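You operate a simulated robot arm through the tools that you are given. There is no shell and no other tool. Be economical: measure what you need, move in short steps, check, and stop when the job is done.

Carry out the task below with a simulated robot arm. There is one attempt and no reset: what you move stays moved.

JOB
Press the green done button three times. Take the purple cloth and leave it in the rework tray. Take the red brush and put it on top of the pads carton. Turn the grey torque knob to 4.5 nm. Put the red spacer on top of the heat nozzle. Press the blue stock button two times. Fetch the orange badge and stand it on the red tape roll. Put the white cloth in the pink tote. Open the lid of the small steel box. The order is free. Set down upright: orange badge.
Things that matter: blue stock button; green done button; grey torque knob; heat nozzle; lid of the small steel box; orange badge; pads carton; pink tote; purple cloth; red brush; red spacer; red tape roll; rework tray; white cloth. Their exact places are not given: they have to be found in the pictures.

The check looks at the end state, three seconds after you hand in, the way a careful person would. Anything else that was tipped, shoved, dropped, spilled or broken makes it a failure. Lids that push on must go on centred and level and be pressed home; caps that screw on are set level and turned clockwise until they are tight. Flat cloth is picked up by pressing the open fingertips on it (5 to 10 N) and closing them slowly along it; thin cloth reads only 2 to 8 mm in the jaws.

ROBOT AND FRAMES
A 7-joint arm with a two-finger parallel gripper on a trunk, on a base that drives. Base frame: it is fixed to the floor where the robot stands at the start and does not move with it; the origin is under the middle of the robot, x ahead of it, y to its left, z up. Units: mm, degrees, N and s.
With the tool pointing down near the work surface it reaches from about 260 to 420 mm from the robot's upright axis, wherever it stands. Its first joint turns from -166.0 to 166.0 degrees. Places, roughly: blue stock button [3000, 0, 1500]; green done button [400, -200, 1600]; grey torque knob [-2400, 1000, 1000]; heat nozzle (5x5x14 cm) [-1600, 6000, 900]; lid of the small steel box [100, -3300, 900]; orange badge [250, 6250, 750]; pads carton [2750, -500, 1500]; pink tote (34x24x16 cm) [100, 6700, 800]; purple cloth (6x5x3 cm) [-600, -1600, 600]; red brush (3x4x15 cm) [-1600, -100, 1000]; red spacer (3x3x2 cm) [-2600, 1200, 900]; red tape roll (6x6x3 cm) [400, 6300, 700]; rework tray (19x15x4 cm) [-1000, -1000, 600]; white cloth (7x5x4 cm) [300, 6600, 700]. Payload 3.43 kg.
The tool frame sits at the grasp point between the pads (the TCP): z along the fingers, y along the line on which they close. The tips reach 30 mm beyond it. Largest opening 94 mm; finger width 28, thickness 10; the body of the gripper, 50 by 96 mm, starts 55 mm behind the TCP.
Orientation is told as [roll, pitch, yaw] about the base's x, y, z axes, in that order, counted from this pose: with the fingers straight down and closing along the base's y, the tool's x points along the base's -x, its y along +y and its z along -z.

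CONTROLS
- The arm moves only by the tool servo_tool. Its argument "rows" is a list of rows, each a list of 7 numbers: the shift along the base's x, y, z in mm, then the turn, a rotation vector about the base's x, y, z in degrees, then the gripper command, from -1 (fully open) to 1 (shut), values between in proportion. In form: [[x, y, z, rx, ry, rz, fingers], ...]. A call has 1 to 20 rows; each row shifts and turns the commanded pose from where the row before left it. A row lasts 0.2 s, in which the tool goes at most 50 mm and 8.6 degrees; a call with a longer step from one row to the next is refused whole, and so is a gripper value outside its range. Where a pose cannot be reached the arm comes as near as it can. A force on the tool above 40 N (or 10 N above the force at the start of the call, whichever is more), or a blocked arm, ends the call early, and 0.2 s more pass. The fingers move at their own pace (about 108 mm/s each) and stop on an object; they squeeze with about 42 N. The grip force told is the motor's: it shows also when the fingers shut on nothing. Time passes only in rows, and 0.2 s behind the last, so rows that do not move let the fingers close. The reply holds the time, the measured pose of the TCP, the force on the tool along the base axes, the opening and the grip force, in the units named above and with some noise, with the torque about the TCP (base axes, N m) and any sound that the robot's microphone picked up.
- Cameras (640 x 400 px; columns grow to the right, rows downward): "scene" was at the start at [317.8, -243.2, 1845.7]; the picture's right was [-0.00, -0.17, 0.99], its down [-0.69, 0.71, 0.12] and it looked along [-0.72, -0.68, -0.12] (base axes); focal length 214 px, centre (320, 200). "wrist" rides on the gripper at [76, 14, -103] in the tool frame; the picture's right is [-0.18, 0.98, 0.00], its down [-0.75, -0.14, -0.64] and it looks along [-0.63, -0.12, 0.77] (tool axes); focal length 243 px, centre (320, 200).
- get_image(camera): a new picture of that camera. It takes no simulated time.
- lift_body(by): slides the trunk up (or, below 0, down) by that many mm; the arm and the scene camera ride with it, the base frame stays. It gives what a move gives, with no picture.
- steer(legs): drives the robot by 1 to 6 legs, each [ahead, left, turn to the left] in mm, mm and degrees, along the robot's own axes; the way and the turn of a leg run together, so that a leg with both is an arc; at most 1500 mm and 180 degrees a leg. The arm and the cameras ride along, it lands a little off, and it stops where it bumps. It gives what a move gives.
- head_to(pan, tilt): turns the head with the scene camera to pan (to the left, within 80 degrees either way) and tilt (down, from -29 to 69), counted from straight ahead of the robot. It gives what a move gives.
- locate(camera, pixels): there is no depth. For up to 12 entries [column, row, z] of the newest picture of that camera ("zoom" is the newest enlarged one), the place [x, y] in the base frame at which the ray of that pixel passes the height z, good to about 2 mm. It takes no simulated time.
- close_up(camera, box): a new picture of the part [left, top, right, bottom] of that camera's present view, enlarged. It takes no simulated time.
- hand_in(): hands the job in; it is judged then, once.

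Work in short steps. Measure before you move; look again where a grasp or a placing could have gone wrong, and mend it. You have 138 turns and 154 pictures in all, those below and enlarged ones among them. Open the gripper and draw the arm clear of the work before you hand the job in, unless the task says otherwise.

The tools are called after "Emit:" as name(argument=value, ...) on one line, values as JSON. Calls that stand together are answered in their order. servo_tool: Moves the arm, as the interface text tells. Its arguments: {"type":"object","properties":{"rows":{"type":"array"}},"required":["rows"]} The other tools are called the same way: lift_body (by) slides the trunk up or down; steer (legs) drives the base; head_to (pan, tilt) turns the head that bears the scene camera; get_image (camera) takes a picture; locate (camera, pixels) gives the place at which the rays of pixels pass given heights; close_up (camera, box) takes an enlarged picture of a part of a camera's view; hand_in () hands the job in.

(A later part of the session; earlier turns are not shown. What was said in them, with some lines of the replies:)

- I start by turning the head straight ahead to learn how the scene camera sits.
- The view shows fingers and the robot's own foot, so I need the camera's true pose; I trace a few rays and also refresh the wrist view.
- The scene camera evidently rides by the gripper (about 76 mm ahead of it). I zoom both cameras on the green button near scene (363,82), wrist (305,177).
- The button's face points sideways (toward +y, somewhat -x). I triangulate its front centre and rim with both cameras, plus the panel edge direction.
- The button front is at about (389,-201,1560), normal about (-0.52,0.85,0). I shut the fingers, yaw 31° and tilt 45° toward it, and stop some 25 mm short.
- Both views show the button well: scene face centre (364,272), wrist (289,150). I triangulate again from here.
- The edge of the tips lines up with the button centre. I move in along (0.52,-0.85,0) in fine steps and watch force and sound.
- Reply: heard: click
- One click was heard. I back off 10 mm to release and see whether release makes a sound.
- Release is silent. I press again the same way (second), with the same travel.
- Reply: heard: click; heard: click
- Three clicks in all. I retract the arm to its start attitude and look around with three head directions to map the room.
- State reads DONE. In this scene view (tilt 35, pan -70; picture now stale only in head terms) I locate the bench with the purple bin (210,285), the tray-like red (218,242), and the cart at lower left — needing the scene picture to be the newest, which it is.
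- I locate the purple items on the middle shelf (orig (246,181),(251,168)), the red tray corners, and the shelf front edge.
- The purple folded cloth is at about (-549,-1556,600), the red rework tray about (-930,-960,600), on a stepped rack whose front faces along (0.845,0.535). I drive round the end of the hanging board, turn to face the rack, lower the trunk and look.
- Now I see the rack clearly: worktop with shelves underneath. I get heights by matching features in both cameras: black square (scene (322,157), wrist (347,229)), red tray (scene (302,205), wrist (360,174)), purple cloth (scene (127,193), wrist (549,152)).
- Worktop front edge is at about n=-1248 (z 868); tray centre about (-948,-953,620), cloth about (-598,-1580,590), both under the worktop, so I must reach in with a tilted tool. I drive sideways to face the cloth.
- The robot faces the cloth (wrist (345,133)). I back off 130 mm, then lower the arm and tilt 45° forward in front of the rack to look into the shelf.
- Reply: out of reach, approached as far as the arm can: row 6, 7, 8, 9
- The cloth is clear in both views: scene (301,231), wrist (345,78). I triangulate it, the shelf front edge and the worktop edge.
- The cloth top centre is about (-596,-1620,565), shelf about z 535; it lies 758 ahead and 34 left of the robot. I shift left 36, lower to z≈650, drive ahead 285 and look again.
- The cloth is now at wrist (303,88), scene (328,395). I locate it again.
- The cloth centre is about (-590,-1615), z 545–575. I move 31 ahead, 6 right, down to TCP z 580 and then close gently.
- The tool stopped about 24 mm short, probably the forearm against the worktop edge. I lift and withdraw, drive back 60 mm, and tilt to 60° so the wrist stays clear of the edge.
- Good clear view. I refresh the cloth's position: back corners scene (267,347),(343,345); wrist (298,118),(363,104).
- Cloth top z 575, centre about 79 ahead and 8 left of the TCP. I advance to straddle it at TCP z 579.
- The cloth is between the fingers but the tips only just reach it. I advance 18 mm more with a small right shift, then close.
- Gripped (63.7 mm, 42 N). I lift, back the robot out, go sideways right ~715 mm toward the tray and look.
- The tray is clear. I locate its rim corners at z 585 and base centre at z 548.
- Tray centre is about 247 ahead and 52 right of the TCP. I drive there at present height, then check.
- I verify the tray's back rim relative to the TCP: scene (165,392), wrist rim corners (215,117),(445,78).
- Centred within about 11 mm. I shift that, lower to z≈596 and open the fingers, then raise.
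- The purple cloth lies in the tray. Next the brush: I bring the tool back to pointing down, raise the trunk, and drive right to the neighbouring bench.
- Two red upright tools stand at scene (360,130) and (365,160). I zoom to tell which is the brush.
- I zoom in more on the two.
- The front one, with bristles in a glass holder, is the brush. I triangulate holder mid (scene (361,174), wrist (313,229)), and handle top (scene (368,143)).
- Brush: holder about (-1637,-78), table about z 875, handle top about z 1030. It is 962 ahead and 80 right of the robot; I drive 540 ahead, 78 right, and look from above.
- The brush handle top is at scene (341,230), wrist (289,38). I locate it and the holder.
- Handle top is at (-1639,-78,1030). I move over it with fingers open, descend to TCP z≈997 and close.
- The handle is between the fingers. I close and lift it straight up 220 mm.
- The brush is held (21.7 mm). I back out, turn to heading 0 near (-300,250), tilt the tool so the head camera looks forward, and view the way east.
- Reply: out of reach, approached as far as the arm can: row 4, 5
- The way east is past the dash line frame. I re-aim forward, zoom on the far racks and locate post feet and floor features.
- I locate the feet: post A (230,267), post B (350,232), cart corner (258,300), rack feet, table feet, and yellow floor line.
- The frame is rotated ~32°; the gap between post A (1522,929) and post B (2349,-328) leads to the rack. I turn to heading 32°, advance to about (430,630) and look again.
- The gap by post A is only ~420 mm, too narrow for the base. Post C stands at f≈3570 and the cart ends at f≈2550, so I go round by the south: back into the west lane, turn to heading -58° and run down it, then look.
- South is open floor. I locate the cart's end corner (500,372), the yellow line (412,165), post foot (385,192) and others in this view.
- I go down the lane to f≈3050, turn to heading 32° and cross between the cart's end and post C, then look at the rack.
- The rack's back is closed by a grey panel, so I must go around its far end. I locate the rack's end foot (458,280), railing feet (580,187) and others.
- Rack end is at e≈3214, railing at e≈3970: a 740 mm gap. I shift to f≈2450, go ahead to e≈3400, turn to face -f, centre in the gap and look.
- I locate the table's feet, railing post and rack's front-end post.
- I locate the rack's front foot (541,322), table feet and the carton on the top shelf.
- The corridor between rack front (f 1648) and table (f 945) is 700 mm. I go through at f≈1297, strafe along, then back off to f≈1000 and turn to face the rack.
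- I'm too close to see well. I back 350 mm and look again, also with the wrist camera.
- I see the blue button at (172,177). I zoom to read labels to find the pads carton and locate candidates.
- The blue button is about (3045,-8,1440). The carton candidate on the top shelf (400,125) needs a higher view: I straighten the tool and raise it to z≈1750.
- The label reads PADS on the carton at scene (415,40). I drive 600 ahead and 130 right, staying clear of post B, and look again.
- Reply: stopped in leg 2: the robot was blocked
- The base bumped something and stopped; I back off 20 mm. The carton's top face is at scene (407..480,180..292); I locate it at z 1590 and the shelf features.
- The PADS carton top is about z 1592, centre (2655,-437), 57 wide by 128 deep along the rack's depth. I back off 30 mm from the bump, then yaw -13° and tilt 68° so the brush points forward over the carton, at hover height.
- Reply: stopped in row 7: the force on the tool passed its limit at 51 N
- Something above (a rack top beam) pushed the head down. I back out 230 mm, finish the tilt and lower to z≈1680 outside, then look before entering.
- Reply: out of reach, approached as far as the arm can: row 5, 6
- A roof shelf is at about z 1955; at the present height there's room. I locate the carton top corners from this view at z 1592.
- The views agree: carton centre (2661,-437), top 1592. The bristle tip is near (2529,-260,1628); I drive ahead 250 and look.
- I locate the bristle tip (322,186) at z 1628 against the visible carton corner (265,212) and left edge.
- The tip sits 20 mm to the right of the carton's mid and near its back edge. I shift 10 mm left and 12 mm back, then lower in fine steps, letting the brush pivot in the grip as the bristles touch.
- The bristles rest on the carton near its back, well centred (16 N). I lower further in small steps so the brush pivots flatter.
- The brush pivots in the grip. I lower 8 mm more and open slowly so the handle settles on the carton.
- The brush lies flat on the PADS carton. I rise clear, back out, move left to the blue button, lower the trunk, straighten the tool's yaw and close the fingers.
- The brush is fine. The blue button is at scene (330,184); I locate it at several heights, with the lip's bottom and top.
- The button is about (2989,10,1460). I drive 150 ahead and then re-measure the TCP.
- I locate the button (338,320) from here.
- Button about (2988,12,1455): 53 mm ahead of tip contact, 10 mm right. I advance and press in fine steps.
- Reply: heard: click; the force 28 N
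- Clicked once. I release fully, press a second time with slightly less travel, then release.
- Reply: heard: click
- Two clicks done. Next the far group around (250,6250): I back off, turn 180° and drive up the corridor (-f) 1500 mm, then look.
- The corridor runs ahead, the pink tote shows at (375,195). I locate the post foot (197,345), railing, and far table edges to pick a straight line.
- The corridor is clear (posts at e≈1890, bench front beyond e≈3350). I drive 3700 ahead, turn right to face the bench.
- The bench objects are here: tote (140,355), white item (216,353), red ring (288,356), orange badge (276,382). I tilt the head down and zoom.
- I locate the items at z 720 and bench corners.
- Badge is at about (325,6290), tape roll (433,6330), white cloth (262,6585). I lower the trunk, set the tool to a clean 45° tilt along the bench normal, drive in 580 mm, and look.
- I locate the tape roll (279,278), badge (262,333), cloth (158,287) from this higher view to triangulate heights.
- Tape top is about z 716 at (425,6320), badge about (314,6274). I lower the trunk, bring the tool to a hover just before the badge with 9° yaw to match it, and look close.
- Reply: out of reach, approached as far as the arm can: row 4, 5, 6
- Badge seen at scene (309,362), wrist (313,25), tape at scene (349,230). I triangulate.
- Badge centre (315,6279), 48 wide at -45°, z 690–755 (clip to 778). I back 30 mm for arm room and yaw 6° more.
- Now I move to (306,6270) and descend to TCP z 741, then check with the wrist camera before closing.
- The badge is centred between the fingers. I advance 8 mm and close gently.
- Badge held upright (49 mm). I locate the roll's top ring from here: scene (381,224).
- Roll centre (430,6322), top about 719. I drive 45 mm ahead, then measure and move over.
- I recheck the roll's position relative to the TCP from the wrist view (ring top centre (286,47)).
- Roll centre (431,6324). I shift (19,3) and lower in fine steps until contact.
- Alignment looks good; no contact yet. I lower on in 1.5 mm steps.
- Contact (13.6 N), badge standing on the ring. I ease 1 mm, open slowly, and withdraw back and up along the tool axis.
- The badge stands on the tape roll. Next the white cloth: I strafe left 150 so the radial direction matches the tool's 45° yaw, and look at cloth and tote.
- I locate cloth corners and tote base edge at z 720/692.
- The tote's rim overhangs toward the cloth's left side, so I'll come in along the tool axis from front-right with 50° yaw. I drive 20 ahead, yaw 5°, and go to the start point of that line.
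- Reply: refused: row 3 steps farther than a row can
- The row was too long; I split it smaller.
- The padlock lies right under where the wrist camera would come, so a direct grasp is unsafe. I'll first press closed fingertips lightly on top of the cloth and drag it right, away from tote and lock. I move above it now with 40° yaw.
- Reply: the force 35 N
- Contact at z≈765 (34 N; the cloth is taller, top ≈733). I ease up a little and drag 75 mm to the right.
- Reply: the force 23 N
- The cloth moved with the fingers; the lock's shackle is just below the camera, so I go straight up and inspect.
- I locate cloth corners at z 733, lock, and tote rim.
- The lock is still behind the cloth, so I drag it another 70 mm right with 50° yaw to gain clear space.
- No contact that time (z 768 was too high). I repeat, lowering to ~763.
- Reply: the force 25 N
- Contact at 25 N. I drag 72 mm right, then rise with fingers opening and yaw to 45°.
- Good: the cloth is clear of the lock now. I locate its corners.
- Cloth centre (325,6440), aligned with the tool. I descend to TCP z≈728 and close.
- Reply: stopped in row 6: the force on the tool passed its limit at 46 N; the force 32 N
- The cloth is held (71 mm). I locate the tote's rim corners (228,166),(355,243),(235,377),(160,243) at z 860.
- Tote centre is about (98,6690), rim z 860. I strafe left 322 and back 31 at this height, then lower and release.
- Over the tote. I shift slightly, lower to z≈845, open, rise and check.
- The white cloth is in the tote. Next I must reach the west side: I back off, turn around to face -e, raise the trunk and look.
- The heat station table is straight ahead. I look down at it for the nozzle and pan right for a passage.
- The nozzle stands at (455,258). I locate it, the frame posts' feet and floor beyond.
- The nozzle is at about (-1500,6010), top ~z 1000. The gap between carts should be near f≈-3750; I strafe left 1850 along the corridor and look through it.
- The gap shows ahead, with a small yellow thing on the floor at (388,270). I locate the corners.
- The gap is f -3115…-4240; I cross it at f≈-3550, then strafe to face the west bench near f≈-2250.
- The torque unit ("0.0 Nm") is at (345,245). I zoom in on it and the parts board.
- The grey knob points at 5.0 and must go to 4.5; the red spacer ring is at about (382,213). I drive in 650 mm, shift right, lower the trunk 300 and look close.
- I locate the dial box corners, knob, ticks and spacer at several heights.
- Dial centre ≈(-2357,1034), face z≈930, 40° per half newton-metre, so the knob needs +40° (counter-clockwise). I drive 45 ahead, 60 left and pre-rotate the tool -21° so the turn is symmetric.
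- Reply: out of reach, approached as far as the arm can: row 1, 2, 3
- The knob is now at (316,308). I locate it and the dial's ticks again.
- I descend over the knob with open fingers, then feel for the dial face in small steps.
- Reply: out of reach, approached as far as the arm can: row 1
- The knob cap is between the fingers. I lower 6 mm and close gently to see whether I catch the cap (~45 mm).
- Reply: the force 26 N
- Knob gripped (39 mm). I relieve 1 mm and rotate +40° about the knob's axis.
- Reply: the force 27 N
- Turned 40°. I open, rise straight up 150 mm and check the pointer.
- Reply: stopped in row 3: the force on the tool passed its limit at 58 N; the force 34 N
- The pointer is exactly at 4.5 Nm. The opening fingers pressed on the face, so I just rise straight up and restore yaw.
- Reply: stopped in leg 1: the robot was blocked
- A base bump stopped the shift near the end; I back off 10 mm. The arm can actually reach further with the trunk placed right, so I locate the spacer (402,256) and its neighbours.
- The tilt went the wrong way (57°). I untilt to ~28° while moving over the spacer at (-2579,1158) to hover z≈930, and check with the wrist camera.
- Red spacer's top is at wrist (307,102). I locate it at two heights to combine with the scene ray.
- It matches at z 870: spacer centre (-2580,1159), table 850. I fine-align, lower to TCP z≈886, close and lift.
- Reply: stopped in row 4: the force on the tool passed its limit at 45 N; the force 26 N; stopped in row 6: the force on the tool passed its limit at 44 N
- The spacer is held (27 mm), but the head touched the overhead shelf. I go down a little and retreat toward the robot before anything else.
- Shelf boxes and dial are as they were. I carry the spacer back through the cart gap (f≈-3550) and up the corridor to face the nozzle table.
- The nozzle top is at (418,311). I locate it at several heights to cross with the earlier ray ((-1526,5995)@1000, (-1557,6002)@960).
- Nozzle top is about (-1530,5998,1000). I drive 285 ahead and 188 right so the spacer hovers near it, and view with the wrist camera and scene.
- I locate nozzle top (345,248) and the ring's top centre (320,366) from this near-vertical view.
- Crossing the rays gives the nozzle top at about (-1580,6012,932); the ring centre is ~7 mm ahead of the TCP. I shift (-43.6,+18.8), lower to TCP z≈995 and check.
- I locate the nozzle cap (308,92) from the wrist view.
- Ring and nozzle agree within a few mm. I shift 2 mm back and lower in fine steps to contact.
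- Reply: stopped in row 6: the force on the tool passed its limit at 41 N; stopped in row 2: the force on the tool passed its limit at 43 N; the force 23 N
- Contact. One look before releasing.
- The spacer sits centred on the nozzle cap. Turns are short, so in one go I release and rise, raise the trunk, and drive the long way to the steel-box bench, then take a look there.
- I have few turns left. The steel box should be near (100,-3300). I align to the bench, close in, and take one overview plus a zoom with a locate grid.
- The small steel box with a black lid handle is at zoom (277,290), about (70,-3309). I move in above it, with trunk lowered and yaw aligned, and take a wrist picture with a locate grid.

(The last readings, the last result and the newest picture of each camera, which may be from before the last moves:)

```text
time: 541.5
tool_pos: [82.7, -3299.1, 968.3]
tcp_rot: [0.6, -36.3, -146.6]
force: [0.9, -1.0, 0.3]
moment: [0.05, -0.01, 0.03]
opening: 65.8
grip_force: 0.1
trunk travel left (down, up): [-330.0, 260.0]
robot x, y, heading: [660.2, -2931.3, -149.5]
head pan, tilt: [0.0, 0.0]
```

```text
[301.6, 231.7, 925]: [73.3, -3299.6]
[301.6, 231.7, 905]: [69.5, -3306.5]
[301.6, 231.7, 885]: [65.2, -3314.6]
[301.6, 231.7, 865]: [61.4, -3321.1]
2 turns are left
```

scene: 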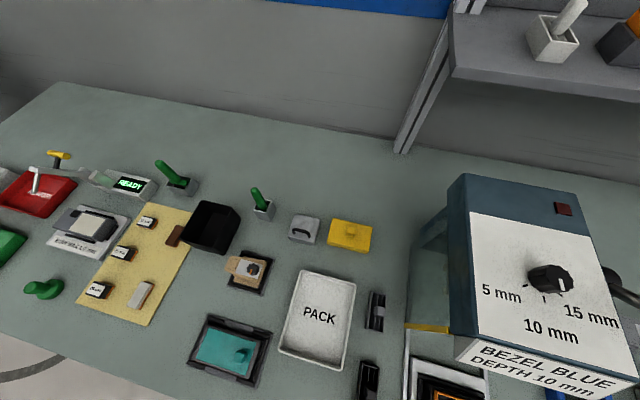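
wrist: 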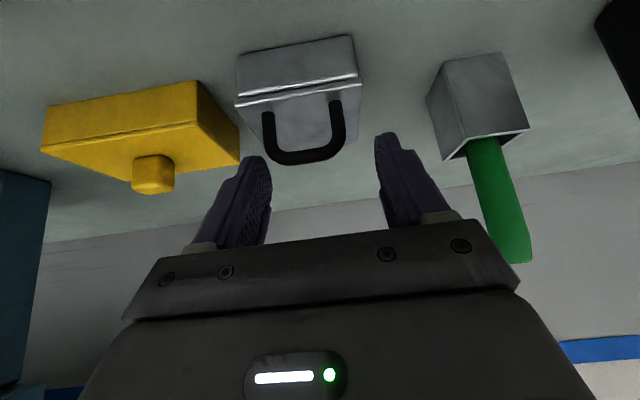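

The handle is a 44 mm bail at about (77,-3293), z 921–948, 8 mm right of centre. I align, straddle it, grip it from both ends, swing the lid up and back around its rear hinge in small guarded calls, release wide, retreat and look.

Emit:
servo_tool(rows=[[4.4, 12.6, 0, 0, 0, 0, -0.4], [0, 0, -5, 0, 0, 0, -0.4], [0, 0, -4, 0, 0, 0, -0.4], [0, 0, 0, 0, 0, 0, -0.4]])

Emit:
servo_tool(rows=[[0, 0, 0, 0, 0, 0, -0.1], [0, 0, 0, 0, 0, 0, 0.1], [0, 0, 0, 0, 0, 0, 1], [0, 0, 0, 0, 0, 0, 1]])

Emit:
servo_tool(rows=[[-2, -1.4, 6, 0, 0, 0, 1], [-4.15, -2.8, 8.5, 0, 0, 0, 1], [-6, -4, 9, 0, 0, 0, 1]])

Emit:
servo_tool(rows=[[-7.05, -4.7, 5.5, 0, 0, 0, 1], [-7.05, -4.7, 5, 0, 0, 0, 1], [-7.05, -4.7, 4, 0, 0, 0, 1]])

Emit:
servo_tool(rows=[[-8.2, -5.5, 1, 0, 0, 0, 1], [-8.2, -5.5, 0, 0, 0, 0, 1], [-8.2, -5.5, -1, 0, 0, 0, 1]])

Emit:
servo_tool(rows=[[-5, -3.3, -2, 0, 0, 0, 1], [-5, -3.3, -2.5, 0, 0, 0, 1], [0, 0, 0, 0, 0, 0, 1]])

Emit:
servo_tool(rows=[[0, 0, 0, 0, 0, 0, 0], [0, 0, 0, 0, 0, 0, -0.6], [0, 0, 0, 0, 0, 0, -1], [0, 0, 0, 0, 0, 0, -1], [0, 0, 20, 0, 0, 0, -1], [0, 0, 40, 0, 0, 0, -1], [10, 7, 40, 0, 0, 0, -1], [25, 17, 30, 0, 0, 0, -1], [25, 17, 30, 0, 0, 0, -1]])

Emit:
close_up(camera="scene", box=[120, 150, 520, 400])

```text
time: 542.5
tool_pos: [87.0, -3288.1, 956.9]
tcp_rot: [0.7, -36.3, -146.6]
force: [-0.2, 0.3, 0.1]
moment: [-0.01, 0.03, 0.01]
opening: 65.7
grip_force: 0.0
trunk travel left (down, up): [-330.0, 260.0]
robot x, y, heading: [655.4, -2929.7, -149.3]
head pan, tilt: [0.0, 0.0]
```

```text
time: 543.5
tool_pos: [89.0, -3289.6, 956.5]
tcp_rot: [0.6, -36.3, -146.4]
force: [5.1, -9.4, -0.6]
moment: [-0.08, -0.01, 0.61]
opening: 47.8
grip_force: 45.2
trunk travel left (down, up): [-330.0, 260.0]
robot x, y, heading: [658.9, -2928.4, -149.0]
head pan, tilt: [0.0, 0.0]
```

```text
time: 544.3
tool_pos: [75.9, -3296.7, 979.2]
tcp_rot: [0.5, -36.2, -146.7]
force: [10.7, -2.5, -18.2]
moment: [0.42, -1.56, 0.19]
opening: 47.5
grip_force: 45.3
trunk travel left (down, up): [-330.0, 260.0]
robot x, y, heading: [657.7, -2931.1, -149.2]
head pan, tilt: [0.0, 0.0]
```

```text
time: 545.1
tool_pos: [55.9, -3309.3, 995.4]
tcp_rot: [0.7, -36.4, -146.6]
force: [16.1, 6.0, -4.9]
moment: [0.54, -1.53, -0.2]
opening: 47.9
grip_force: 44.6
trunk travel left (down, up): [-330.0, 260.0]
robot x, y, heading: [659.3, -2931.6, -149.7]
head pan, tilt: [0.0, 0.0]
```

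```text
time: 545.9
tool_pos: [30.9, -3324.9, 997.7]
tcp_rot: [0.6, -36.7, -146.5]
force: [15.6, 2.0, 18.8]
moment: [0.56, -1.01, -0.16]
opening: 47.5
grip_force: 44.9
trunk travel left (down, up): [-330.0, 260.0]
robot x, y, heading: [655.5, -2927.9, -149.4]
head pan, tilt: [0.0, 0.0]
```

```text
time: 546.7
tool_pos: [20.7, -3330.8, 993.5]
tcp_rot: [0.6, -36.6, -146.6]
force: [10.3, 0.3, 26.5]
moment: [0.34, -0.87, -0.13]
opening: 47.7
grip_force: 45.3
trunk travel left (down, up): [-330.0, 260.0]
robot x, y, heading: [656.9, -2932.0, -149.0]
head pan, tilt: [0.0, 0.0]
```

```text
time: 548.7
tool_pos: [81.7, -3291.9, 1149.9]
tcp_rot: [0.6, -36.4, -146.6]
force: [-0.1, 0.0, 0.8]
moment: [-0.04, 0.03, 0.0]
opening: 94.0
grip_force: 0.1
trunk travel left (down, up): [-330.0, 260.0]
robot x, y, heading: [658.3, -2933.0, -149.4]
head pan, tilt: [0.0, 0.0]
```

```text
1.60 times, centred on (320, 275) of scene
1 turns are left
```

zoom: 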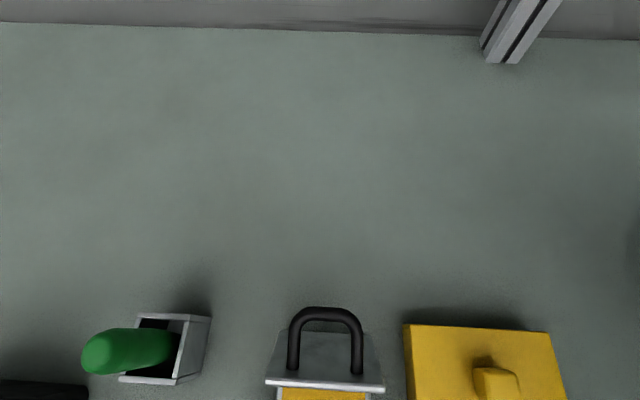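

The lid stands open past vertical with the handle pointing back and the yellow interior showing; the gripper is open and clear. I hand in.

Emit:
hand_in()

```text
The job is handed in.
```

I handed the job in with all nine tasks done; the spacer is the one placement I did not see after letting go.

- **Buttons:** the green done button clicked three times and the blue stock button twice.
- **Purple cloth:** it lies in the rework tray.
- **Red brush:** it lies flat on the pads carton, with part of the handle over the front edge.
- **Torque knob:** the pointer sits on the 4.5 Nm mark.
- **Red spacer:** it was centred on the heat nozzle with firm contact just before I opened the fingers. The picture after release did not show the nozzle.
- **Orange badge:** it stands upright on the red tape roll, slightly behind its centre.
- **White cloth:** it is in the pink tote. I had to drag it along the bench first, and the padlock beside it did not move.
- **Steel box:** the lid is open past vertical.

The robot bumped something lightly three times: the carton rack, with the base and the head, and the torque bench, with the base. The head also touched the shelf above that bench. The boxes on that shelf were still standing; I did not check the bumped furniture separately.
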